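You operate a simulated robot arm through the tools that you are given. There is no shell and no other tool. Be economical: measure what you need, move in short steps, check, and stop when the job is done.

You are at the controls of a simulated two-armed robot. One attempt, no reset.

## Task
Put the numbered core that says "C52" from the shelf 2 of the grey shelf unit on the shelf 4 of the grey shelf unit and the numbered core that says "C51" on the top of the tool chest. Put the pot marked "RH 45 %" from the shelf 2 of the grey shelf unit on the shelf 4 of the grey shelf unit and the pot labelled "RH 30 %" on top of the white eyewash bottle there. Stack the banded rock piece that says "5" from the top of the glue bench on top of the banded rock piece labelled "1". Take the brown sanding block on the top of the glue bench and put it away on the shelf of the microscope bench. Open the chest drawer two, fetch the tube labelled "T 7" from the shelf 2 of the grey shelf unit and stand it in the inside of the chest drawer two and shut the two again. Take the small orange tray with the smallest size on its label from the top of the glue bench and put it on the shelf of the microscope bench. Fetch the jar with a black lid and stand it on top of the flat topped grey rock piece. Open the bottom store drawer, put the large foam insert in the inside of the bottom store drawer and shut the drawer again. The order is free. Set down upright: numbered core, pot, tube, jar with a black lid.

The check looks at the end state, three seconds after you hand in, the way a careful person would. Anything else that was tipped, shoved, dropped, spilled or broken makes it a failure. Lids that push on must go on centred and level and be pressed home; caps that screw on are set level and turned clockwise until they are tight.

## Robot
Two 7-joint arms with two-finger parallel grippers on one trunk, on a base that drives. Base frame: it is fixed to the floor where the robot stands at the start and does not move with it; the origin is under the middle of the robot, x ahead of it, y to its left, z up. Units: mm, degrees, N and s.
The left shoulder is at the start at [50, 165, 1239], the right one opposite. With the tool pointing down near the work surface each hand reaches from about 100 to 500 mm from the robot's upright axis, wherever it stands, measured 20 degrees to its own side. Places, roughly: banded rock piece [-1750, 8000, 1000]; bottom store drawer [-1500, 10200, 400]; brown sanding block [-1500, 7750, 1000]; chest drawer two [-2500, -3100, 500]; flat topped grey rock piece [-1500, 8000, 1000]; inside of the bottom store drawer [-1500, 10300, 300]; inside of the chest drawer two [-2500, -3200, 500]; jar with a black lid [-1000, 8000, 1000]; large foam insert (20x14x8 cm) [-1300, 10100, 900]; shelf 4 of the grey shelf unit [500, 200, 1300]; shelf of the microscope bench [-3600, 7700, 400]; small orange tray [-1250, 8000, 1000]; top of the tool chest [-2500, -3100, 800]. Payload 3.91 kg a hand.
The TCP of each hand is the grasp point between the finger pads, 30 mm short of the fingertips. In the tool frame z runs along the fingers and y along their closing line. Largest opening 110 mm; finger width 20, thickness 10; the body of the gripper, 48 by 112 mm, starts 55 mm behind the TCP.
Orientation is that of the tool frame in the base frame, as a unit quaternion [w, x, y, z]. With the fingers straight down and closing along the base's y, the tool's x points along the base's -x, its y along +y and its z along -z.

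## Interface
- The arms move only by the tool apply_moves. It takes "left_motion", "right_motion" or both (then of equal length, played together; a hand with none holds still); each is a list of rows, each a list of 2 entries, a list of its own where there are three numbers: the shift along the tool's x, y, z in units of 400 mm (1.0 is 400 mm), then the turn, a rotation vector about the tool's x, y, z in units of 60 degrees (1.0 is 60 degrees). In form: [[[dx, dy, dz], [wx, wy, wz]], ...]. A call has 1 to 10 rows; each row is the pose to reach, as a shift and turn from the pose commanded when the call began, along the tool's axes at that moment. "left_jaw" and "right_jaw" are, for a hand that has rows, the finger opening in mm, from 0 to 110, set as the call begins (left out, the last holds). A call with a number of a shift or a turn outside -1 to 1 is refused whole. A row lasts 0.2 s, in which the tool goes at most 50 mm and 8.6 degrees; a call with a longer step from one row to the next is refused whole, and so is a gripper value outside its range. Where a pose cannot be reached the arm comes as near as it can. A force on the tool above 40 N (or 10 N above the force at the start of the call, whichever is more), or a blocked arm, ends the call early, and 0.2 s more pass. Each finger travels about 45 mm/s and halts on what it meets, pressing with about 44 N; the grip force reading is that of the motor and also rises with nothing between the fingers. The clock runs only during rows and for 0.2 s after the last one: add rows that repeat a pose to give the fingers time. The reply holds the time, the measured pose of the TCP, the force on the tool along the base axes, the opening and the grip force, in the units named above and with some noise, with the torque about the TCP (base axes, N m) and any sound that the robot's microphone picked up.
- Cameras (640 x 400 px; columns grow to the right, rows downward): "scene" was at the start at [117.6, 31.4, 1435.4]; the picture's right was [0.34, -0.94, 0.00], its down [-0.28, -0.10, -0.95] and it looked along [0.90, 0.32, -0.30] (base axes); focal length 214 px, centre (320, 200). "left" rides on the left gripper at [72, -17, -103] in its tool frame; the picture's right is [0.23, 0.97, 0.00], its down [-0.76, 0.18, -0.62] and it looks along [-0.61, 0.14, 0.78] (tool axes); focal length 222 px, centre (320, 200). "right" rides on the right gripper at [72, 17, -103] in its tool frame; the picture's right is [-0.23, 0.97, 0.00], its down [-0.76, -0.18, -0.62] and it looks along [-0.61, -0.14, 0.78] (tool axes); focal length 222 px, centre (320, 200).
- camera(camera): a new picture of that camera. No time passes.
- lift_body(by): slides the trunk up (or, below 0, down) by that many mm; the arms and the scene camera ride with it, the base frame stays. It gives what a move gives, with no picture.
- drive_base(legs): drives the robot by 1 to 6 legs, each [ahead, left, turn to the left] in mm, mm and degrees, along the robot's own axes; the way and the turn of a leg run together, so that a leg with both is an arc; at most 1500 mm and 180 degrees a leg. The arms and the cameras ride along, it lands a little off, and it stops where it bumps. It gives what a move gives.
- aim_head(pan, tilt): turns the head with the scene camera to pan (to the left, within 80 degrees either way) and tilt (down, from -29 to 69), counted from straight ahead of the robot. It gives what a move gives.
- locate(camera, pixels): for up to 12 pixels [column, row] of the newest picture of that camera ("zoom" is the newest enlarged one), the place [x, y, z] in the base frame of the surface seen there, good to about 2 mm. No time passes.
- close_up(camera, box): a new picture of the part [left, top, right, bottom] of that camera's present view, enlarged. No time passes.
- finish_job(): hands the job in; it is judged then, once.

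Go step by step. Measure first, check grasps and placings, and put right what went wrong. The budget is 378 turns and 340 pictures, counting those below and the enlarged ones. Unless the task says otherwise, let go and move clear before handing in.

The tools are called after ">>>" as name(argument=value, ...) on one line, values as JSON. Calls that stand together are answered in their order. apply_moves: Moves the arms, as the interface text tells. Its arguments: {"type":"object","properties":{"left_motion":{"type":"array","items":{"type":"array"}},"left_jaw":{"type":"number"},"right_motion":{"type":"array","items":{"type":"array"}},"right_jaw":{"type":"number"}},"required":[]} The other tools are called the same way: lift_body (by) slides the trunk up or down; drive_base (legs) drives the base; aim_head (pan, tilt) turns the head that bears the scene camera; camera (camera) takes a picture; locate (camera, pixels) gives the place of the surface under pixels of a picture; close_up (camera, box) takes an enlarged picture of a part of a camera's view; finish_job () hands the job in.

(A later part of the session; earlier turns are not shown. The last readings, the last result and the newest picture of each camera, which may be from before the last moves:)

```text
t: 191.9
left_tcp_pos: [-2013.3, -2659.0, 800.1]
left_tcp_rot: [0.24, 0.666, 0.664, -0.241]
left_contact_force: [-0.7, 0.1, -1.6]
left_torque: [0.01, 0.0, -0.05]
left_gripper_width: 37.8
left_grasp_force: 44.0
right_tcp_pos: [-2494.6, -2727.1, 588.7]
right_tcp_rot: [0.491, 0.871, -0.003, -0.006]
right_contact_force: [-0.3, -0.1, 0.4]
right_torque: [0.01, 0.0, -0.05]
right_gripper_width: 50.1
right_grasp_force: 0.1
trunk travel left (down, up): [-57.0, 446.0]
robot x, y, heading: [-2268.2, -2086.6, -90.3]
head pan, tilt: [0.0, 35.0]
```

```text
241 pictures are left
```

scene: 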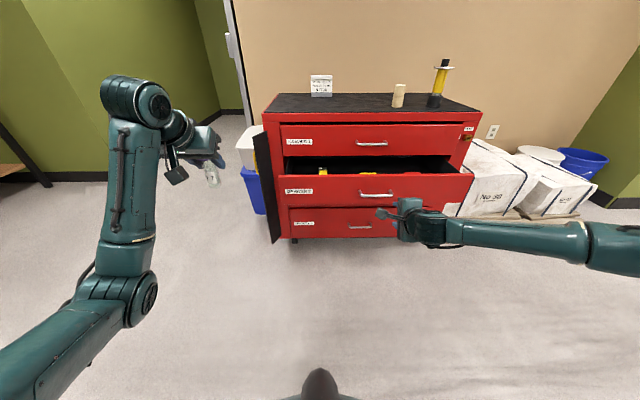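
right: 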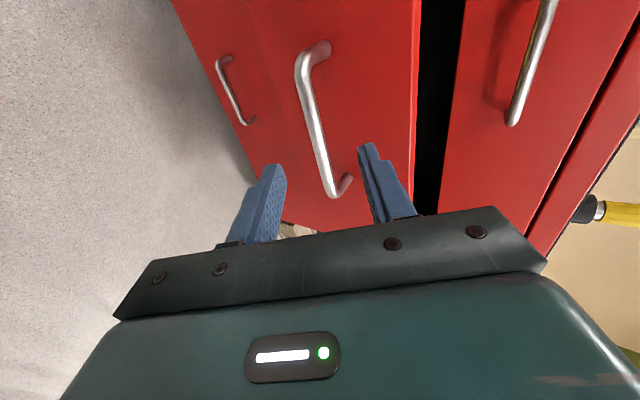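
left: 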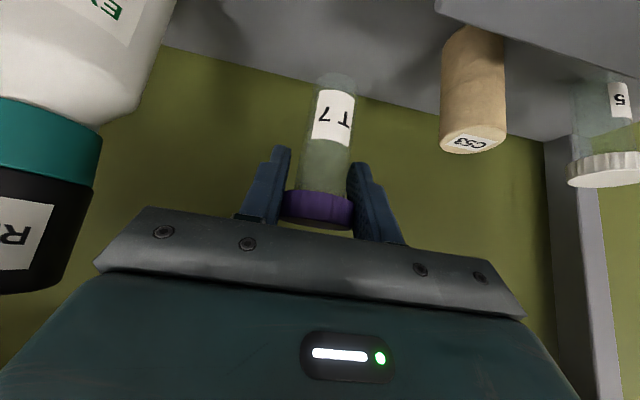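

>>> apply_moves(right_motion=[[[0, -0.003, 0.085], [0, 0, 0]], [[0, -0.006, 0.168], [0, 0, 0]]])

>>> apply_moves(right_motion=[[[0, 0, 0], [0, 0, 0]], [[0, 0, 0], [0, 0, 0]], [[0, 0, 0], [0, 0, 0]], [[0, 0, 0], [0, 0, 0]], [[0, 0, 0], [0, 0, 0]]], right_jaw=3)

>>> drive_base(legs=[[-130, 0, 0]])

>>> camera(camera="left")

>>> camera(camera="scene")

```text
t: 192.5
left_tcp_pos: [-2011.7, -2660.1, 801.0]
left_tcp_rot: [0.24, 0.666, 0.664, -0.241]
left_contact_force: [-0.4, -0.6, -0.4]
left_torque: [0.0, 0.04, 0.01]
left_gripper_width: 37.8
left_grasp_force: 44.1
right_tcp_pos: [-2494.9, -2781.6, 551.6]
right_tcp_rot: [0.493, 0.87, -0.004, -0.005]
right_contact_force: [0.2, -0.2, 0.0]
right_torque: [0.0, 0.0, 0.01]
right_gripper_width: 50.2
right_grasp_force: 0.1
trunk travel left (down, up): [-57.0, 446.0]
robot x, y, heading: [-2270.2, -2092.2, -90.3]
head pan, tilt: [0.0, 35.0]
```

```text
t: 193.7
left_tcp_pos: [-2012.9, -2660.1, 801.4]
left_tcp_rot: [0.242, 0.665, 0.664, -0.242]
left_contact_force: [-0.4, 1.6, -1.4]
left_torque: [0.0, 0.0, 0.01]
left_gripper_width: 37.7
left_grasp_force: 44.0
right_tcp_pos: [-2494.5, -2782.2, 553.9]
right_tcp_rot: [0.494, 0.869, -0.004, -0.004]
right_contact_force: [-0.2, -0.6, 12.9]
right_torque: [-0.16, -0.05, 0.08]
right_gripper_width: 11.4
right_grasp_force: 45.4
trunk travel left (down, up): [-57.0, 446.0]
robot x, y, heading: [-2265.5, -2090.0, -90.0]
head pan, tilt: [0.0, 35.0]
```

```text
t: 195.0
left_tcp_pos: [-2010.1, -2529.3, 801.0]
left_tcp_rot: [0.24, 0.666, 0.664, -0.242]
left_contact_force: [-0.1, -0.5, -0.2]
left_torque: [-0.02, -0.02, 0.02]
left_gripper_width: 37.8
left_grasp_force: 44.0
right_tcp_pos: [-2492.9, -2653.0, 552.4]
right_tcp_rot: [0.495, 0.869, -0.003, -0.005]
right_contact_force: [-6.8, 0.0, 17.6]
right_torque: [-0.11, -0.43, 0.72]
right_gripper_width: 11.8
right_grasp_force: 44.8
trunk travel left (down, up): [-57.0, 446.0]
robot x, y, heading: [-2268.6, -1961.7, -90.2]
head pan, tilt: [0.0, 35.0]
```

```text
240 pictures are left
```

left: 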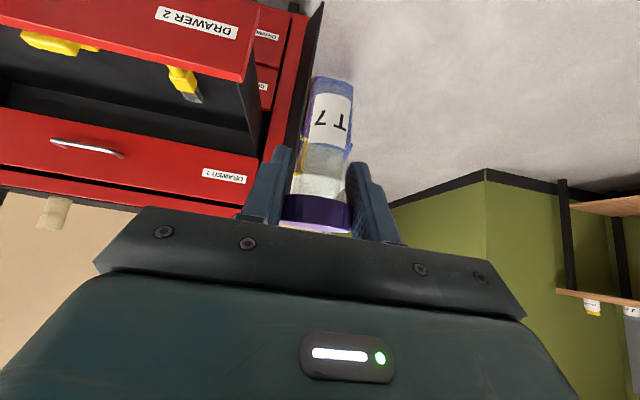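

```text
239 pictures are left
```

scene: 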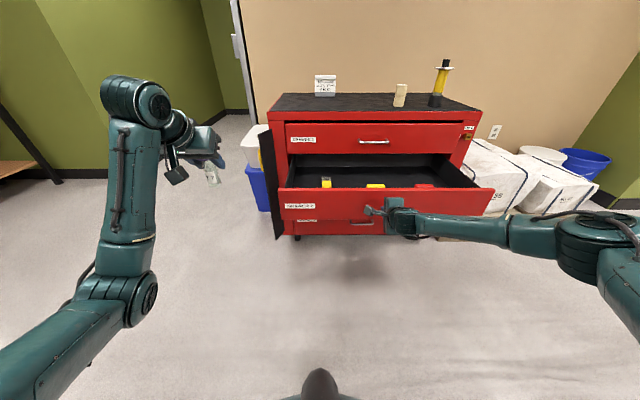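

>>> apply_moves(right_motion=[[[0, 0, 0], [0, 0, 0]], [[0, 0, 0], [0, 0, 0]], [[0, 0, 0], [0, 0, 0]], [[0, 0, -0.1], [0, 0, 0]], [[0, 0, -0.2], [0, 0, 0]], [[0, 0.08, -0.27], [0, 0, 0]], [[0, 0.16, -0.33], [0, 0, 0]], [[0, 0.25, -0.38], [0, 0, 0]], [[0, 0.34, -0.43], [0, 0, 0]], [[0, 0.42, -0.48], [0, 0, 0]]], right_jaw=50)

>>> camera(camera="scene")

```text
t: 197.2
left_tcp_pos: [-2010.7, -2530.0, 799.8]
left_tcp_rot: [0.24, 0.665, 0.665, -0.24]
left_contact_force: [0.5, -1.0, -1.2]
left_torque: [0.01, -0.02, -0.02]
left_gripper_width: 38.2
left_grasp_force: 44.0
right_tcp_pos: [-2489.0, -2574.5, 797.2]
right_tcp_rot: [0.493, 0.87, -0.002, -0.007]
right_contact_force: [-0.3, 0.6, -0.1]
right_torque: [-0.03, -0.02, 0.03]
right_gripper_width: 50.4
right_grasp_force: 0.1
right hand out of reach, approached as far as the arm can: row 4, 5
trunk travel left (down, up): [-57.0, 446.0]
robot x, y, heading: [-2269.4, -1959.5, -90.1]
head pan, tilt: [0.0, 35.0]
```

```text
238 pictures are left
```

scene: 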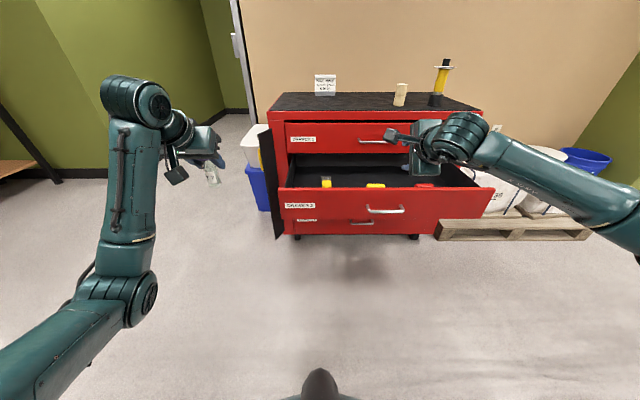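

>>> drive_base(legs=[[0, -385, 0], [230, 0, 0]])

>>> camera(camera="scene")

>>> camera(camera="left")

```text
t: 200.9
left_tcp_pos: [-2401.5, -2756.7, 800.7]
left_tcp_rot: [0.24, 0.667, 0.662, -0.242]
left_contact_force: [-0.1, 0.8, 0.0]
left_torque: [0.02, -0.02, 0.02]
left_gripper_width: 37.7
left_grasp_force: 44.4
right_tcp_pos: [-2879.5, -2798.5, 797.3]
right_tcp_rot: [0.494, 0.87, -0.007, -0.008]
right_contact_force: [0.0, -0.1, -0.2]
right_torque: [-0.01, 0.01, 0.04]
right_gripper_width: 50.3
right_grasp_force: 0.0
trunk travel left (down, up): [-57.0, 446.0]
robot x, y, heading: [-2650.1, -2188.9, -90.6]
head pan, tilt: [0.0, 35.0]
```

```text
237 pictures are left
```

scene: 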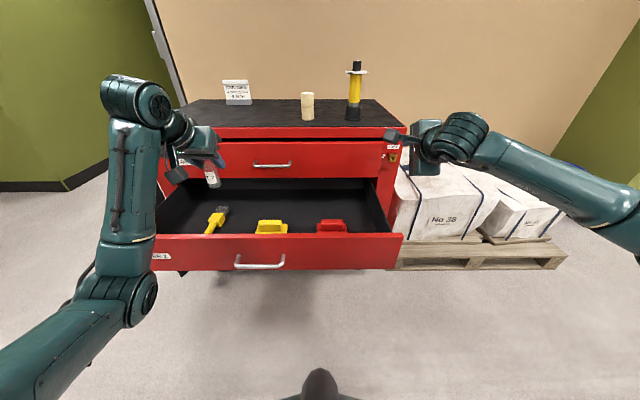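

```text
236 pictures are left
```

left: 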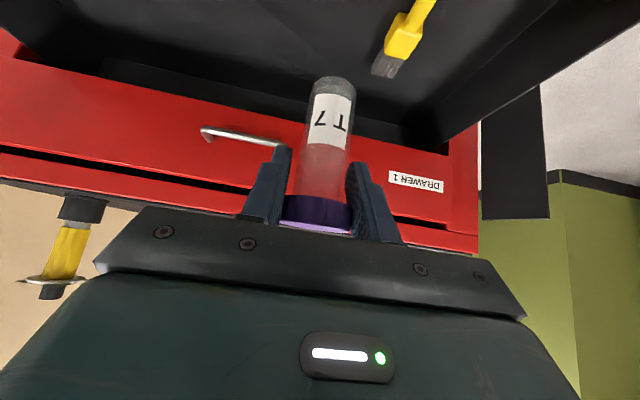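

>>> locate(camera="left", pixels=[[330, 85], [325, 150], [317, 205], [315, 222], [385, 65], [415, 15], [215, 20]])

>>> locate(camera="scene", pixels=[[222, 209], [207, 230], [258, 228], [287, 226], [240, 200], [250, 215], [260, 238], [300, 200], [212, 183]])

```text
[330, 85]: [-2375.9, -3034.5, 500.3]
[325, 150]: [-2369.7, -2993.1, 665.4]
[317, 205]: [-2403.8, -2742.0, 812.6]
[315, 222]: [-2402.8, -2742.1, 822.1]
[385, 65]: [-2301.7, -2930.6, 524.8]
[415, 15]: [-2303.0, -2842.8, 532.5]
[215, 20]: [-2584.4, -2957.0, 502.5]
```

```text
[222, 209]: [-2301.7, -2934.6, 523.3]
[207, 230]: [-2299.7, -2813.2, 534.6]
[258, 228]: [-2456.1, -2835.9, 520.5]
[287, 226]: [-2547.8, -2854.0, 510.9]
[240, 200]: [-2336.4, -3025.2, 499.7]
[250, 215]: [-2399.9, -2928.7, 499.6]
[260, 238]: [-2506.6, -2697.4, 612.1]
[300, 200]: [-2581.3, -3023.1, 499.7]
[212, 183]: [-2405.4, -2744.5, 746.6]
```

>>> apply_moves(left_motion=[[[-0.08, 0.02, 0.07], [0, 0, 0]], [[-0.16, 0.04, 0.14], [0, 0, 0]], [[-0.256, 0.043, 0.213], [0, 0, 0]], [[-0.19, 0.043, 0.293], [0, 0, 0]], [[-0.13, 0.043, 0.37], [0, 0, 0]], [[-0.07, 0.043, 0.44], [0, 0, 0]]])

>>> camera(camera="left")

>>> camera(camera="scene")

```text
t: 202.3
left_tcp_pos: [-2386.8, -2892.4, 681.6]
left_tcp_rot: [0.239, 0.667, 0.663, -0.241]
left_contact_force: [0.4, 0.3, -0.8]
left_torque: [0.03, 0.0, 0.02]
left_gripper_width: 37.6
left_grasp_force: 44.2
right_tcp_pos: [-2880.3, -2798.6, 796.1]
right_tcp_rot: [0.493, 0.87, -0.006, -0.008]
right_contact_force: [0.2, 0.5, 0.8]
right_torque: [-0.01, 0.01, 0.0]
right_gripper_width: 50.2
right_grasp_force: 0.0
trunk travel left (down, up): [-57.0, 446.0]
robot x, y, heading: [-2653.8, -2185.5, -90.6]
head pan, tilt: [0.0, 35.0]
```

```text
235 pictures are left
```

left: 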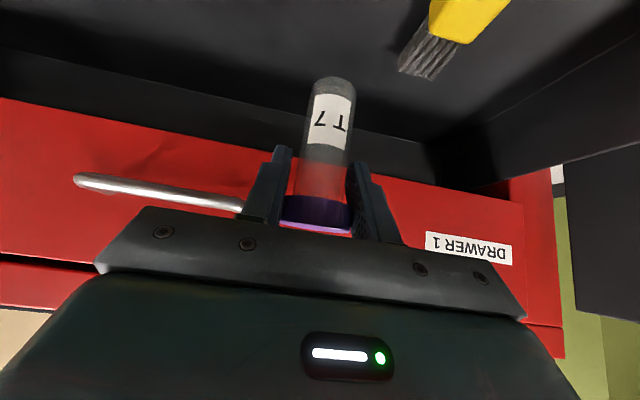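

```text
234 pictures are left
```

scene: 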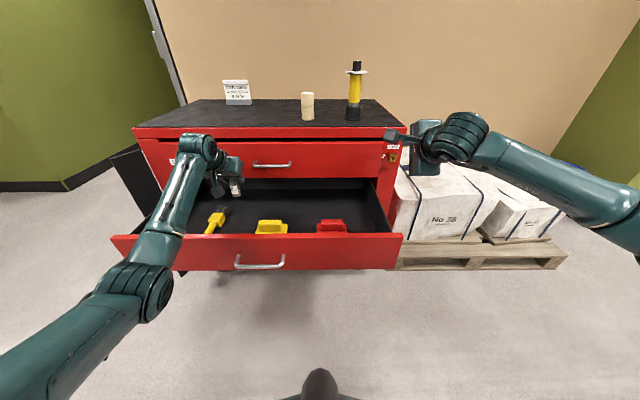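

>>> locate(camera="scene", pixels=[[190, 180], [175, 210], [155, 245], [140, 280], [195, 200], [130, 240]])

```text
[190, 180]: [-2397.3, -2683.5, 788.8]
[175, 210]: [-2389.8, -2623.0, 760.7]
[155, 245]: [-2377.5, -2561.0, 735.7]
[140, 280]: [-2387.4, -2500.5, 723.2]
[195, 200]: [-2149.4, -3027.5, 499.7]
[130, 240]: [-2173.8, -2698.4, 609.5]
```

The left forearm would hit the drawer front if I lowered now, so I raise the trunk and come closer to make the arm steeper.

>>> lift_body(by=220)

>>> apply_moves(left_motion=[[[0.065, 0, -0.053], [0, 0, 0]], [[0.13, 0, -0.107], [0, 0, 0]], [[0.1925, 0, -0.16], [0, 0, 0]]])

>>> drive_base(legs=[[110, 0, 0.5]])

>>> camera(camera="scene")

```text
t: 204.7
left_tcp_pos: [-2386.6, -2892.8, 901.4]
left_tcp_rot: [0.24, 0.667, 0.663, -0.242]
left_contact_force: [-0.7, 0.5, -0.8]
left_torque: [0.03, 0.01, 0.02]
left_gripper_width: 37.8
left_grasp_force: 43.6
right_tcp_pos: [-2879.5, -2799.0, 1015.8]
right_tcp_rot: [0.494, 0.87, -0.006, -0.008]
right_contact_force: [-0.1, 0.1, -0.3]
right_torque: [-0.02, -0.01, -0.03]
right_gripper_width: 50.1
right_grasp_force: 0.1
trunk travel left (down, up): [-277.0, 226.0]
robot x, y, heading: [-2654.6, -2187.7, -90.6]
head pan, tilt: [0.0, 35.0]
```

```text
t: 205.4
left_tcp_pos: [-2385.4, -2792.7, 901.3]
left_tcp_rot: [0.24, 0.667, 0.663, -0.241]
left_contact_force: [0.1, -0.3, 0.0]
left_torque: [-0.01, 0.0, 0.01]
left_gripper_width: 37.7
left_grasp_force: 44.7
right_tcp_pos: [-2880.5, -2799.5, 1017.4]
right_tcp_rot: [0.494, 0.87, -0.005, -0.008]
right_contact_force: [-0.3, -0.3, 0.7]
right_torque: [-0.03, 0.03, -0.03]
right_gripper_width: 49.9
right_grasp_force: 0.2
trunk travel left (down, up): [-277.0, 226.0]
robot x, y, heading: [-2656.0, -2185.2, -90.3]
head pan, tilt: [0.0, 35.0]
```

```text
t: 206.6
left_tcp_pos: [-2379.7, -2900.6, 901.7]
left_tcp_rot: [0.241, 0.664, 0.666, -0.241]
left_contact_force: [0.1, 0.1, -0.4]
left_torque: [0.0, 0.01, 0.0]
left_gripper_width: 37.8
left_grasp_force: 43.6
right_tcp_pos: [-2873.6, -2910.8, 1016.2]
right_tcp_rot: [0.494, 0.87, -0.001, -0.005]
right_contact_force: [1.3, -0.9, -0.9]
right_torque: [-0.02, -0.02, 0.03]
right_gripper_width: 49.9
right_grasp_force: 0.0
trunk travel left (down, up): [-277.0, 226.0]
robot x, y, heading: [-2651.7, -2297.5, -89.7]
head pan, tilt: [0.0, 35.0]
```

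```text
233 pictures are left
```

scene: 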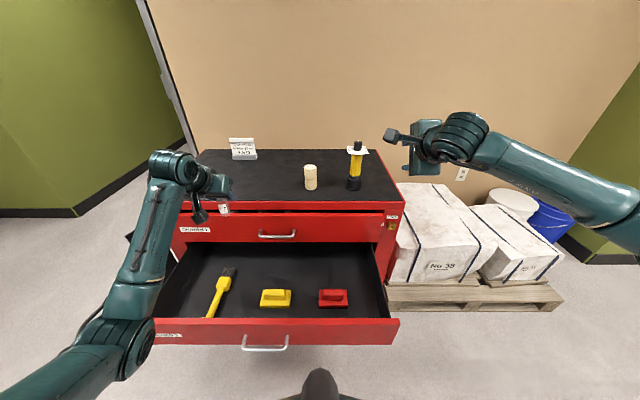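

>>> apply_moves(left_motion=[[[0.07, 0, 0.085], [0, 0, 0]], [[0.14, 0, 0.17], [0, 0, 0]], [[0.21, 0, 0.254], [0, 0, 0]], [[0.28, 0, 0.339], [0, 0, 0]], [[0.352, 0, 0.4235], [0, 0, 0]]])

>>> camera(camera="scene")

>>> locate(camera="scene", pixels=[[185, 205], [170, 235], [150, 265], [130, 300], [190, 190], [230, 340], [180, 260]])

```text
t: 207.8
left_tcp_pos: [-2383.2, -2900.2, 680.8]
left_tcp_rot: [0.241, 0.664, 0.666, -0.24]
left_contact_force: [0.4, 0.1, -0.4]
left_torque: [0.01, -0.02, -0.02]
left_gripper_width: 37.9
left_grasp_force: 43.8
right_tcp_pos: [-2873.3, -2910.9, 1016.7]
right_tcp_rot: [0.494, 0.87, -0.002, -0.005]
right_contact_force: [-0.4, -0.3, -0.1]
right_torque: [0.01, -0.01, 0.0]
right_gripper_width: 49.8
right_grasp_force: 0.1
trunk travel left (down, up): [-277.0, 226.0]
robot x, y, heading: [-2653.6, -2296.5, -89.8]
head pan, tilt: [0.0, 35.0]
```

```text
232 pictures are left
```

scene: 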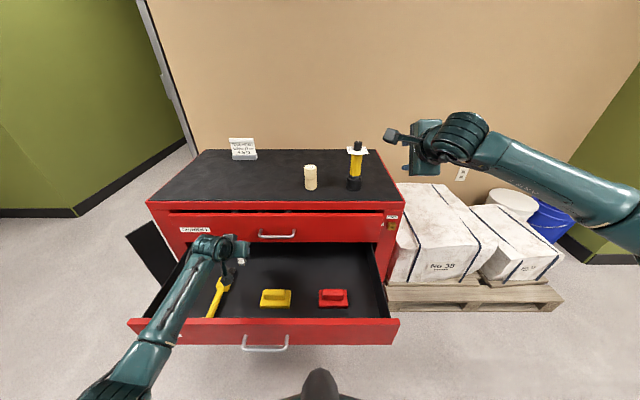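

```text
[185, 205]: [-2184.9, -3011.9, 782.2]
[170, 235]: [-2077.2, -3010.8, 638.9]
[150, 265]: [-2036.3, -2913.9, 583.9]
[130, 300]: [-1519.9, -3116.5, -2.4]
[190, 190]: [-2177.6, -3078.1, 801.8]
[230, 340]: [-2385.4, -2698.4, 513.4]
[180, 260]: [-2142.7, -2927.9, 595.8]
```

>>> locate(camera="scene", pixels=[[205, 262], [190, 285], [175, 310], [155, 340], [140, 365], [110, 390]])

```text
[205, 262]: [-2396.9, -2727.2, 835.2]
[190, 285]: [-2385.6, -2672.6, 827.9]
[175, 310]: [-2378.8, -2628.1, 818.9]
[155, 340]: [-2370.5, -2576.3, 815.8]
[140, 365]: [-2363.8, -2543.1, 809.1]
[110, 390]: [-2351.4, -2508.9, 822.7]
```

>>> apply_moves(left_motion=[[[0.055, 0, 0.067], [0, 0, 0]], [[0.11, 0, 0.134], [0, 0, 0]], [[0.166, 0, 0.2], [0, 0, 0]]])

>>> camera(camera="left")

>>> camera(camera="scene")

```text
t: 208.6
left_tcp_pos: [-2381.2, -2900.7, 576.4]
left_tcp_rot: [0.242, 0.663, 0.666, -0.24]
left_contact_force: [-0.9, -0.4, -0.5]
left_torque: [-0.01, -0.01, 0.0]
left_gripper_width: 38.1
left_grasp_force: 43.7
right_tcp_pos: [-2873.2, -2910.0, 1016.3]
right_tcp_rot: [0.494, 0.87, -0.001, -0.005]
right_contact_force: [0.5, 0.0, 0.1]
right_torque: [-0.01, -0.02, -0.02]
right_gripper_width: 50.0
right_grasp_force: 0.1
trunk travel left (down, up): [-277.0, 226.0]
robot x, y, heading: [-2653.2, -2297.5, -89.9]
head pan, tilt: [0.0, 35.0]
```

```text
231 pictures are left
```

left: 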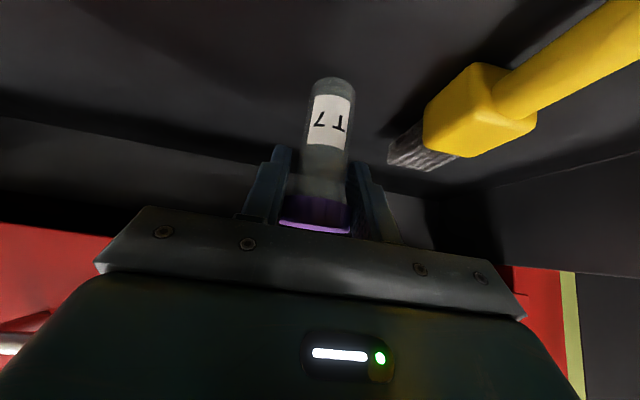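

```text
230 pictures are left
```

scene: 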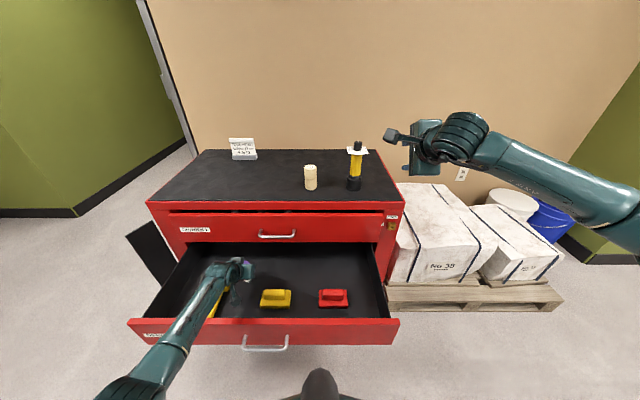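

>>> apply_moves(left_motion=[[[0.003, 0, 0.004], [0, 0, 0]], [[0.0055, 0, 0.0066], [0, 0, 0]]])

>>> apply_moves(left_motion=[[[0.0016, 0, 0.002], [0, 0, 0]], [[0.0016, 0, 0.002], [0, 0, 0]]])

>>> camera(camera="left")

```text
t: 209.2
left_tcp_pos: [-2380.2, -2901.5, 574.3]
left_tcp_rot: [0.241, 0.664, 0.666, -0.24]
left_contact_force: [-0.2, 0.5, -0.9]
left_torque: [-0.03, -0.02, 0.0]
left_gripper_width: 37.9
left_grasp_force: 44.0
right_tcp_pos: [-2874.4, -2910.2, 1017.8]
right_tcp_rot: [0.494, 0.869, -0.002, -0.004]
right_contact_force: [0.0, -0.8, -0.4]
right_torque: [-0.02, -0.01, 0.02]
right_gripper_width: 50.3
right_grasp_force: 0.0
trunk travel left (down, up): [-277.0, 226.0]
robot x, y, heading: [-2653.1, -2297.0, -90.0]
head pan, tilt: [0.0, 35.0]
```

```text
t: 209.8
left_tcp_pos: [-2380.1, -2900.5, 572.7]
left_tcp_rot: [0.241, 0.664, 0.666, -0.24]
left_contact_force: [-0.9, -0.3, -0.2]
left_torque: [0.0, 0.01, -0.05]
left_gripper_width: 37.6
left_grasp_force: 43.8
right_tcp_pos: [-2873.3, -2910.5, 1016.4]
right_tcp_rot: [0.494, 0.869, -0.002, -0.005]
right_contact_force: [-0.9, -0.5, 0.0]
right_torque: [0.0, 0.01, -0.01]
right_gripper_width: 50.4
right_grasp_force: 0.0
trunk travel left (down, up): [-277.0, 226.0]
robot x, y, heading: [-2654.0, -2296.3, -90.1]
head pan, tilt: [0.0, 35.0]
```

```text
229 pictures are left
```

left: 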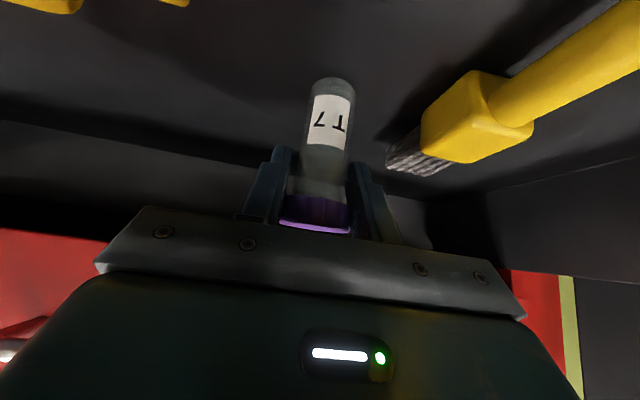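

>>> apply_moves(left_motion=[[[0.0016, 0, 0.002], [0, 0, 0]], [[0.0032, 0, 0.004], [0, 0, 0]]])

>>> apply_moves(left_motion=[[[0.0016, 0, 0.002], [0, 0, 0]], [[0.0016, 0, 0.002], [0, 0, 0]]])

```text
t: 210.4
left_tcp_pos: [-2380.1, -2900.9, 569.4]
left_tcp_rot: [0.24, 0.664, 0.666, -0.24]
left_contact_force: [-0.1, 0.4, -0.7]
left_torque: [0.02, -0.01, -0.02]
left_gripper_width: 37.8
left_grasp_force: 44.7
right_tcp_pos: [-2873.7, -2910.3, 1016.5]
right_tcp_rot: [0.493, 0.87, -0.002, -0.004]
right_contact_force: [-0.4, -0.2, 0.3]
right_torque: [-0.01, 0.01, -0.04]
right_gripper_width: 50.0
right_grasp_force: 0.0
trunk travel left (down, up): [-277.0, 226.0]
robot x, y, heading: [-2656.7, -2297.7, -89.8]
head pan, tilt: [0.0, 35.0]
```

```text
t: 211.0
left_tcp_pos: [-2379.4, -2899.9, 568.5]
left_tcp_rot: [0.242, 0.663, 0.666, -0.24]
left_contact_force: [0.3, -0.4, -0.7]
left_torque: [0.02, 0.01, 0.0]
left_gripper_width: 37.8
left_grasp_force: 43.6
right_tcp_pos: [-2873.7, -2910.9, 1017.0]
right_tcp_rot: [0.493, 0.87, -0.002, -0.004]
right_contact_force: [0.3, 0.7, 0.0]
right_torque: [0.02, 0.01, -0.01]
right_gripper_width: 49.8
right_grasp_force: 0.0
trunk travel left (down, up): [-277.0, 226.0]
robot x, y, heading: [-2649.8, -2292.4, -89.7]
head pan, tilt: [0.0, 35.0]
```

>>> camera(camera="left")

>>> locate(camera="left", pixels=[[328, 110], [333, 88], [334, 82], [335, 70], [322, 170], [317, 205], [316, 218]])

>>> close_up(camera="left", box=[230, 50, 430, 250])

```text
228 pictures are left
```

left: 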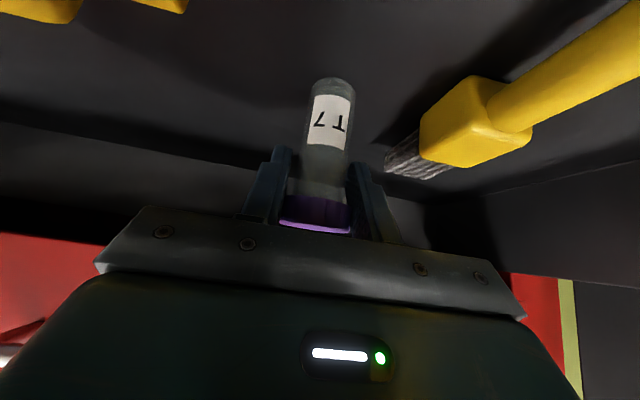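

```text
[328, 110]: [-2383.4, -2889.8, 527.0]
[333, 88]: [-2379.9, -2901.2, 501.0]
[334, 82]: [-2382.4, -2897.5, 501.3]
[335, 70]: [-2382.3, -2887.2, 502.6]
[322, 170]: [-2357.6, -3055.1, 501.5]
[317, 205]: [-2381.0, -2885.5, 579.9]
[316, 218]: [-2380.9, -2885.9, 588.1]
```

```text
2.00 times, centred on (330, 150) of left
```

zoom: 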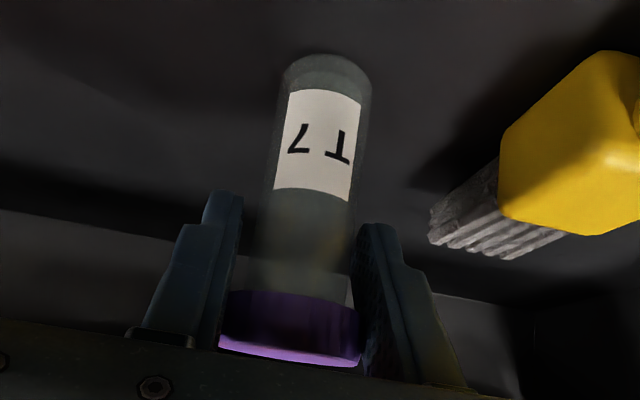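

>>> apply_moves(left_motion=[[[0.001, 0, 0.001], [0, 0, 0]], [[0.001, 0, 0.001], [0, 0, 0]], [[0.001, 0, 0.001], [0, 0, 0]], [[0.001, 0, 0.001], [0, 0, 0]]], left_jaw=62)

>>> camera(camera="left")

```text
t: 212.0
left_tcp_pos: [-2379.8, -2901.0, 569.0]
left_tcp_rot: [0.241, 0.664, 0.666, -0.24]
left_contact_force: [-0.7, 1.3, 0.3]
left_torque: [-0.02, 0.04, -0.02]
left_gripper_width: 62.1
left_grasp_force: 0.1
right_tcp_pos: [-2873.8, -2910.1, 1017.1]
right_tcp_rot: [0.494, 0.87, -0.001, -0.005]
right_contact_force: [0.0, -0.1, -0.1]
right_torque: [-0.02, 0.01, 0.02]
right_gripper_width: 50.3
right_grasp_force: 0.1
trunk travel left (down, up): [-277.0, 226.0]
robot x, y, heading: [-2655.7, -2296.4, -89.9]
head pan, tilt: [0.0, 35.0]
```

```text
226 pictures are left
```

left: 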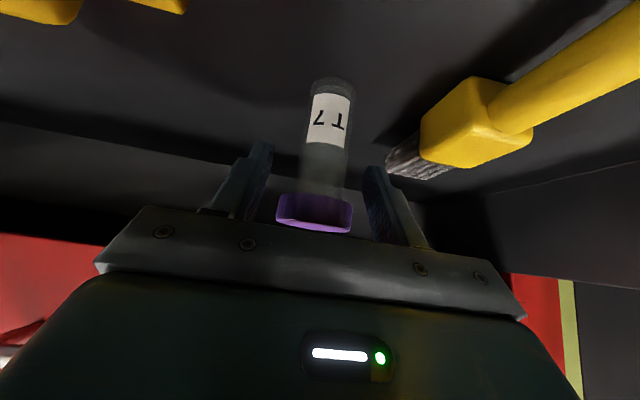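

>>> apply_moves(left_motion=[[[-0.05, 0, -0.06], [0, 0, 0]], [[-0.11, 0, -0.132], [0, 0, 0]], [[-0.18, 0, -0.216], [0, 0, 0]], [[-0.25, 0, -0.3], [0, 0, 0]], [[-0.31, 0, -0.372], [0, 0, 0]], [[-0.36, 0, -0.44], [0, 0, 0]]])

>>> camera(camera="scene")

>>> close_up(camera="scene", box=[140, 220, 340, 345])

```text
t: 213.4
left_tcp_pos: [-2381.3, -2897.9, 797.5]
left_tcp_rot: [0.241, 0.664, 0.666, -0.24]
left_contact_force: [-0.7, -0.5, 0.3]
left_torque: [-0.03, 0.01, 0.02]
left_gripper_width: 62.0
left_grasp_force: 0.0
right_tcp_pos: [-2873.2, -2909.8, 1016.2]
right_tcp_rot: [0.493, 0.87, -0.001, -0.004]
right_contact_force: [-0.7, 0.1, -0.6]
right_torque: [-0.01, -0.04, -0.05]
right_gripper_width: 50.1
right_grasp_force: 0.0
trunk travel left (down, up): [-277.0, 226.0]
robot x, y, heading: [-2655.0, -2294.6, -89.8]
head pan, tilt: [0.0, 35.0]
```

```text
225 pictures are left
```

scene: 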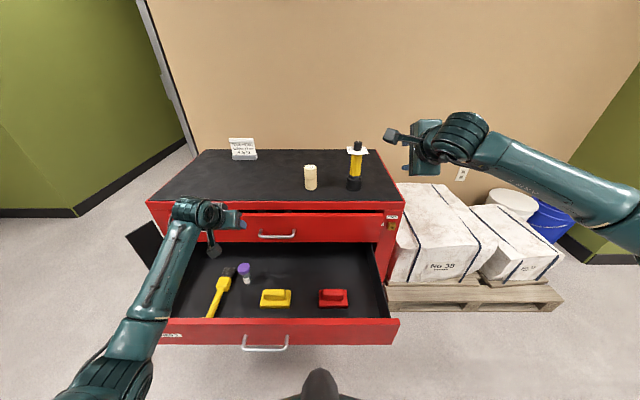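

```text
3.20 times, centred on (240, 282) of scene
```

zoom: 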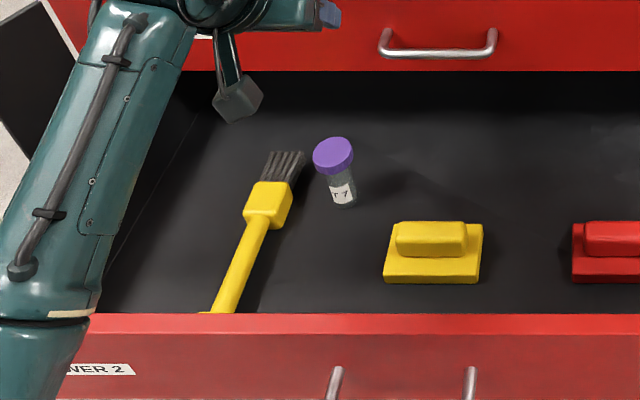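

T 7 stands upright at (245,270). I raise the left hand, back off, lower and regrip the handle with the right hand to close the drawer gently.

>>> apply_moves(left_motion=[[[-0.07, 0, -0.085], [0, 0, 0]], [[-0.14, 0, -0.17], [0, 0, 0]], [[-0.21, 0, -0.254], [0, 0, 0]], [[-0.28, 0, -0.339], [0, 0, 0]], [[-0.32, 0, -0.385], [0, 0, 0]]])

>>> drive_base(legs=[[-345, 0, 0], [0, 377, 0]])

>>> lift_body(by=-220)

>>> camera(camera="scene")

```text
t: 214.6
left_tcp_pos: [-2381.8, -2897.4, 998.3]
left_tcp_rot: [0.241, 0.664, 0.666, -0.24]
left_contact_force: [-0.1, 0.4, -0.3]
left_torque: [-0.03, 0.02, -0.03]
left_gripper_width: 61.9
left_grasp_force: 0.0
right_tcp_pos: [-2874.8, -2910.8, 1015.9]
right_tcp_rot: [0.493, 0.87, -0.001, -0.005]
right_contact_force: [-0.1, 0.2, -0.1]
right_torque: [-0.02, -0.01, 0.03]
right_gripper_width: 50.1
right_grasp_force: 0.1
trunk travel left (down, up): [-277.0, 226.0]
robot x, y, heading: [-2658.2, -2298.7, -89.9]
head pan, tilt: [0.0, 35.0]
```

```text
t: 218.9
left_tcp_pos: [-2003.7, -2552.8, 996.6]
left_tcp_rot: [0.241, 0.663, 0.667, -0.24]
left_contact_force: [-0.1, 0.4, 0.2]
left_torque: [0.02, -0.03, 0.04]
left_gripper_width: 62.2
left_grasp_force: 0.2
right_tcp_pos: [-2495.8, -2566.1, 1016.2]
right_tcp_rot: [0.494, 0.869, 0.0, -0.005]
right_contact_force: [-0.1, 0.4, -0.2]
right_torque: [-0.01, 0.03, 0.01]
right_gripper_width: 50.1
right_grasp_force: 0.1
trunk travel left (down, up): [-277.0, 226.0]
robot x, y, heading: [-2278.8, -1949.0, -89.9]
head pan, tilt: [0.0, 35.0]
```

```text
t: 221.2
left_tcp_pos: [-2003.9, -2551.6, 777.7]
left_tcp_rot: [0.241, 0.664, 0.666, -0.24]
left_contact_force: [0.0, -0.6, -0.1]
left_torque: [-0.05, 0.0, 0.01]
left_gripper_width: 61.7
left_grasp_force: 0.1
right_tcp_pos: [-2495.4, -2565.8, 795.8]
right_tcp_rot: [0.493, 0.87, -0.001, -0.004]
right_contact_force: [0.0, -0.2, 0.6]
right_torque: [-0.03, -0.03, 0.01]
right_gripper_width: 50.2
right_grasp_force: 0.1
trunk travel left (down, up): [-57.0, 446.0]
robot x, y, heading: [-2277.3, -1953.9, -90.1]
head pan, tilt: [0.0, 35.0]
```

```text
223 pictures are left
```

scene: 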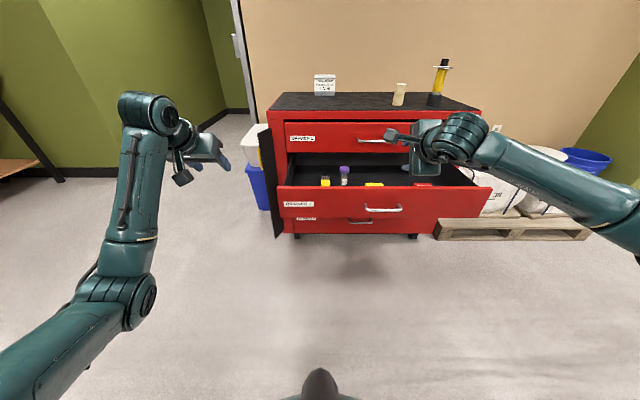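

>>> apply_moves(right_motion=[[[0, -0.08, 0.066], [0, 0, 0]], [[0, -0.164, 0.132], [0, 0, 0]], [[0, -0.246, 0.199], [0, 0, 0]], [[0, -0.328, 0.265], [0, 0, 0]], [[0, -0.41, 0.331], [0, 0, 0]]])

>>> camera(camera="right")

>>> locate(camera="right", pixels=[[315, 110], [320, 140], [325, 160], [310, 90], [330, 180]])

```text
t: 222.4
left_tcp_pos: [-2001.6, -2552.3, 777.1]
left_tcp_rot: [0.24, 0.664, 0.666, -0.241]
left_contact_force: [-0.1, 0.2, 0.4]
left_torque: [-0.04, 0.03, -0.04]
left_gripper_width: 62.0
left_grasp_force: 0.0
right_tcp_pos: [-2489.1, -2595.7, 592.6]
right_tcp_rot: [0.495, 0.869, 0.0, 0.006]
right_contact_force: [-1.8, 4.6, -11.2]
right_torque: [-0.9, -0.06, 0.14]
right_gripper_width: 50.2
right_grasp_force: 0.0
right hand out of reach, approached as far as the arm can: row 5
trunk travel left (down, up): [-57.0, 446.0]
robot x, y, heading: [-2280.3, -1952.6, -89.8]
head pan, tilt: [0.0, 35.0]
```

```text
222 pictures are left
```

right: 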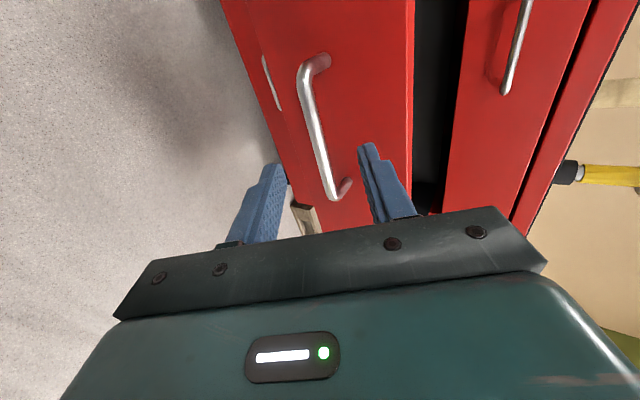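

```text
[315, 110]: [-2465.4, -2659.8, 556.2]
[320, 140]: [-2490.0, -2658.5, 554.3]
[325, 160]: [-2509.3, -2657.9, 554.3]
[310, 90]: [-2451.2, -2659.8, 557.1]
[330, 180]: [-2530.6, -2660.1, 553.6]
```

>>> apply_moves(right_motion=[[[0, -0.002, 0.095], [0, 0, 0]], [[0, -0.004, 0.185], [0, 0, 0]]])

>>> apply_moves(right_motion=[[[0, 0, 0], [0, 0, 0]], [[0, 0, 0], [0, 0, 0]], [[0, 0, 0], [0, 0, 0]], [[0, 0, 0], [0, 0, 0]], [[0, 0, 0], [0, 0, 0]]], right_jaw=3)

>>> camera(camera="right")

```text
t: 223.0
left_tcp_pos: [-2003.1, -2552.7, 777.2]
left_tcp_rot: [0.241, 0.664, 0.666, -0.24]
left_contact_force: [0.2, 0.0, -0.6]
left_torque: [-0.01, -0.01, 0.03]
left_gripper_width: 61.7
left_grasp_force: 0.0
right_tcp_pos: [-2498.2, -2658.4, 546.0]
right_tcp_rot: [0.494, 0.869, -0.001, -0.005]
right_contact_force: [0.0, -0.1, 0.4]
right_torque: [-0.03, 0.02, 0.04]
right_gripper_width: 50.2
right_grasp_force: 0.0
trunk travel left (down, up): [-57.0, 446.0]
robot x, y, heading: [-2276.4, -1954.6, -89.9]
head pan, tilt: [0.0, 35.0]
```

```text
t: 224.2
left_tcp_pos: [-2002.8, -2550.0, 778.6]
left_tcp_rot: [0.242, 0.663, 0.666, -0.242]
left_contact_force: [0.2, -0.5, -0.3]
left_torque: [-0.02, -0.04, 0.0]
left_gripper_width: 62.3
left_grasp_force: 0.0
right_tcp_pos: [-2497.7, -2659.5, 553.5]
right_tcp_rot: [0.498, 0.867, -0.002, -0.004]
right_contact_force: [-0.6, -0.9, 24.6]
right_torque: [-0.15, -0.26, 0.21]
right_gripper_width: 11.7
right_grasp_force: 44.6
trunk travel left (down, up): [-57.0, 446.0]
robot x, y, heading: [-2277.7, -1953.6, -89.7]
head pan, tilt: [0.0, 35.0]
```

```text
221 pictures are left
```

right: 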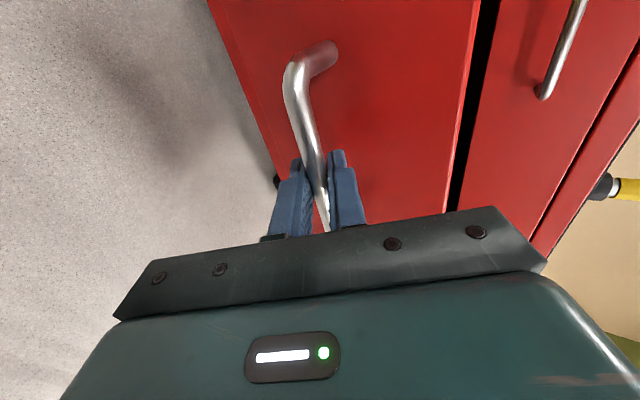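

>>> apply_moves(right_motion=[[[0, 0.012, -0.007], [0, 0, 0]], [[0, 0.012, -0.007], [0, 0, 0]]])

>>> drive_base(legs=[[60, 0, 0], [70, 0, 0]])

>>> close_up(camera="scene", box=[240, 120, 500, 260])

```text
t: 224.8
left_tcp_pos: [-2003.6, -2551.8, 776.9]
left_tcp_rot: [0.241, 0.663, 0.666, -0.24]
left_contact_force: [-0.8, 0.4, -0.3]
left_torque: [0.01, 0.0, -0.02]
left_gripper_width: 61.8
left_grasp_force: 0.1
right_tcp_pos: [-2497.3, -2657.8, 553.2]
right_tcp_rot: [0.494, 0.87, 0.0, -0.005]
right_contact_force: [2.6, -0.9, 9.7]
right_torque: [-0.06, 0.14, -0.74]
right_gripper_width: 11.5
right_grasp_force: 45.2
trunk travel left (down, up): [-57.0, 446.0]
robot x, y, heading: [-2276.1, -1951.8, -89.9]
head pan, tilt: [0.0, 35.0]
```

```text
t: 226.4
left_tcp_pos: [-2002.7, -2680.1, 777.7]
left_tcp_rot: [0.241, 0.663, 0.667, -0.24]
left_contact_force: [0.5, 0.0, 0.0]
left_torque: [0.01, 0.0, 0.01]
left_gripper_width: 62.3
left_grasp_force: 0.1
right_tcp_pos: [-2497.3, -2786.4, 553.4]
right_tcp_rot: [0.494, 0.87, 0.0, -0.005]
right_contact_force: [4.0, -1.7, 4.0]
right_torque: [-0.01, -0.37, 0.28]
right_gripper_width: 11.6
right_grasp_force: 44.7
trunk travel left (down, up): [-57.0, 446.0]
robot x, y, heading: [-2279.6, -2079.5, -89.9]
head pan, tilt: [0.0, 35.0]
```

```text
2.46 times, centred on (370, 190) of scene
```

zoom: 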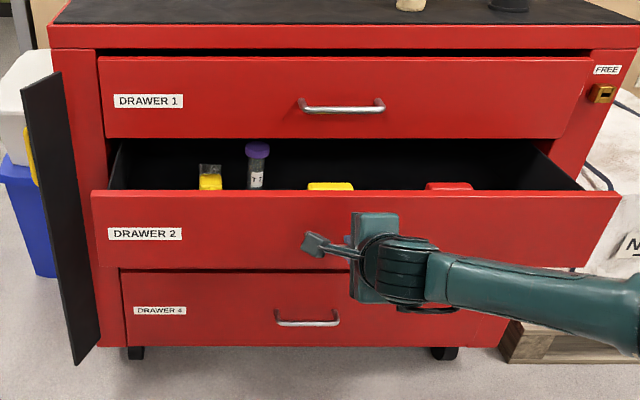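

>>> drive_base(legs=[[70, 0, 0], [70, 0, 0]])

>>> close_up(camera="scene", box=[240, 120, 500, 260])

```text
t: 228.0
left_tcp_pos: [-2001.1, -2819.5, 778.9]
left_tcp_rot: [0.242, 0.663, 0.666, -0.24]
left_contact_force: [1.1, 0.8, 0.1]
left_torque: [0.01, 0.01, -0.03]
left_gripper_width: 62.0
left_grasp_force: 0.1
right_tcp_pos: [-2497.5, -2927.2, 553.3]
right_tcp_rot: [0.495, 0.869, 0.0, -0.003]
right_contact_force: [-9.7, -1.0, 2.5]
right_torque: [-0.01, -0.59, 0.61]
right_gripper_width: 11.2
right_grasp_force: 44.8
trunk travel left (down, up): [-57.0, 446.0]
robot x, y, heading: [-2276.9, -2219.2, -89.9]
head pan, tilt: [0.0, 35.0]
```

```text
2.46 times, centred on (370, 190) of scene
```

zoom: 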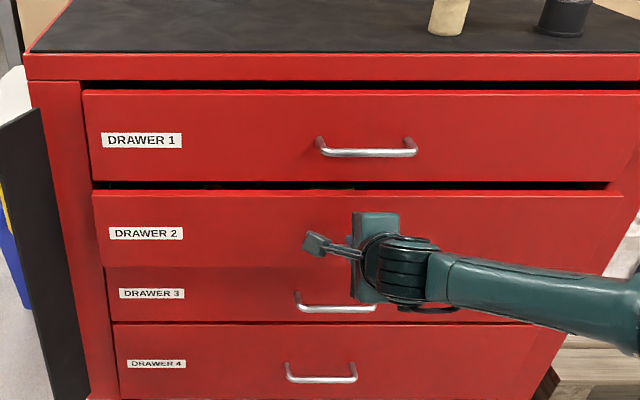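

>>> apply_moves(right_motion=[[[0, 0.01, 0.018], [0, 0, 0]], [[0, 0.02, 0.035], [0, 0, 0]], [[0, 0.031, 0.0515], [0, 0, 0]], [[0, 0.031, 0.0515], [0, 0, 0]]])

>>> camera(camera="right")

```text
t: 229.0
left_tcp_pos: [-2001.2, -2818.2, 778.4]
left_tcp_rot: [0.241, 0.663, 0.666, -0.241]
left_contact_force: [-0.4, -0.3, 0.7]
left_torque: [-0.04, -0.01, 0.0]
left_gripper_width: 61.8
left_grasp_force: 0.1
right_tcp_pos: [-2497.8, -2949.8, 553.8]
right_tcp_rot: [0.494, 0.869, 0.0, -0.004]
right_contact_force: [3.6, 21.1, 6.8]
right_torque: [0.11, 0.23, -0.88]
right_gripper_width: 11.9
right_grasp_force: 45.0
trunk travel left (down, up): [-57.0, 446.0]
robot x, y, heading: [-2276.3, -2224.0, -90.0]
head pan, tilt: [0.0, 35.0]
```

```text
218 pictures are left
```

right: 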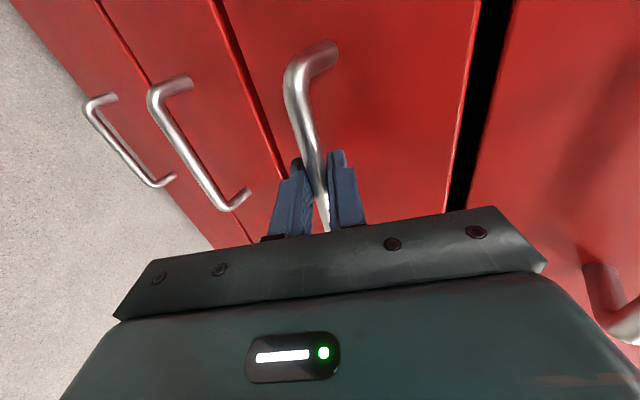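

>>> apply_moves(right_motion=[[[0, 0, 0], [0, 0, 0]], [[0, 0, 0], [0, 0, 0]], [[0, 0, 0], [0, 0, 0]], [[0, 0, -0.1], [0, 0, 0]], [[0, 0, -0.2], [0, 0, 0]], [[0, 0, -0.25], [0, 0, 0]]], right_jaw=50)

>>> drive_base(legs=[[-250, 0, 0]])

>>> camera(camera="scene")

```text
t: 230.4
left_tcp_pos: [-2001.5, -2819.2, 778.4]
left_tcp_rot: [0.241, 0.663, 0.667, -0.24]
left_contact_force: [-0.4, 0.8, -0.7]
left_torque: [0.01, 0.02, -0.01]
left_gripper_width: 62.1
left_grasp_force: 0.0
right_tcp_pos: [-2498.1, -2865.4, 606.5]
right_tcp_rot: [0.495, 0.869, 0.001, -0.005]
right_contact_force: [0.4, -0.4, -0.5]
right_torque: [-0.01, 0.0, -0.02]
right_gripper_width: 49.8
right_grasp_force: 0.1
trunk travel left (down, up): [-57.0, 446.0]
robot x, y, heading: [-2277.1, -2218.0, -89.9]
head pan, tilt: [0.0, 35.0]
```

```text
t: 232.2
left_tcp_pos: [-2001.9, -2573.8, 777.8]
left_tcp_rot: [0.241, 0.663, 0.667, -0.24]
left_contact_force: [0.8, 0.0, 0.1]
left_torque: [0.0, -0.06, -0.04]
left_gripper_width: 62.2
left_grasp_force: 0.0
right_tcp_pos: [-2495.9, -2618.7, 604.5]
right_tcp_rot: [0.494, 0.87, 0.0, -0.004]
right_contact_force: [0.5, 0.1, -0.1]
right_torque: [-0.01, 0.0, -0.01]
right_gripper_width: 49.9
right_grasp_force: 0.2
trunk travel left (down, up): [-57.0, 446.0]
robot x, y, heading: [-2282.6, -1970.4, -89.6]
head pan, tilt: [0.0, 35.0]
```

```text
217 pictures are left
```

scene: 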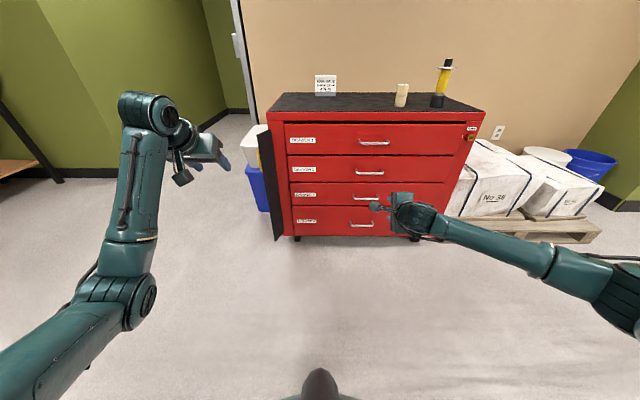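

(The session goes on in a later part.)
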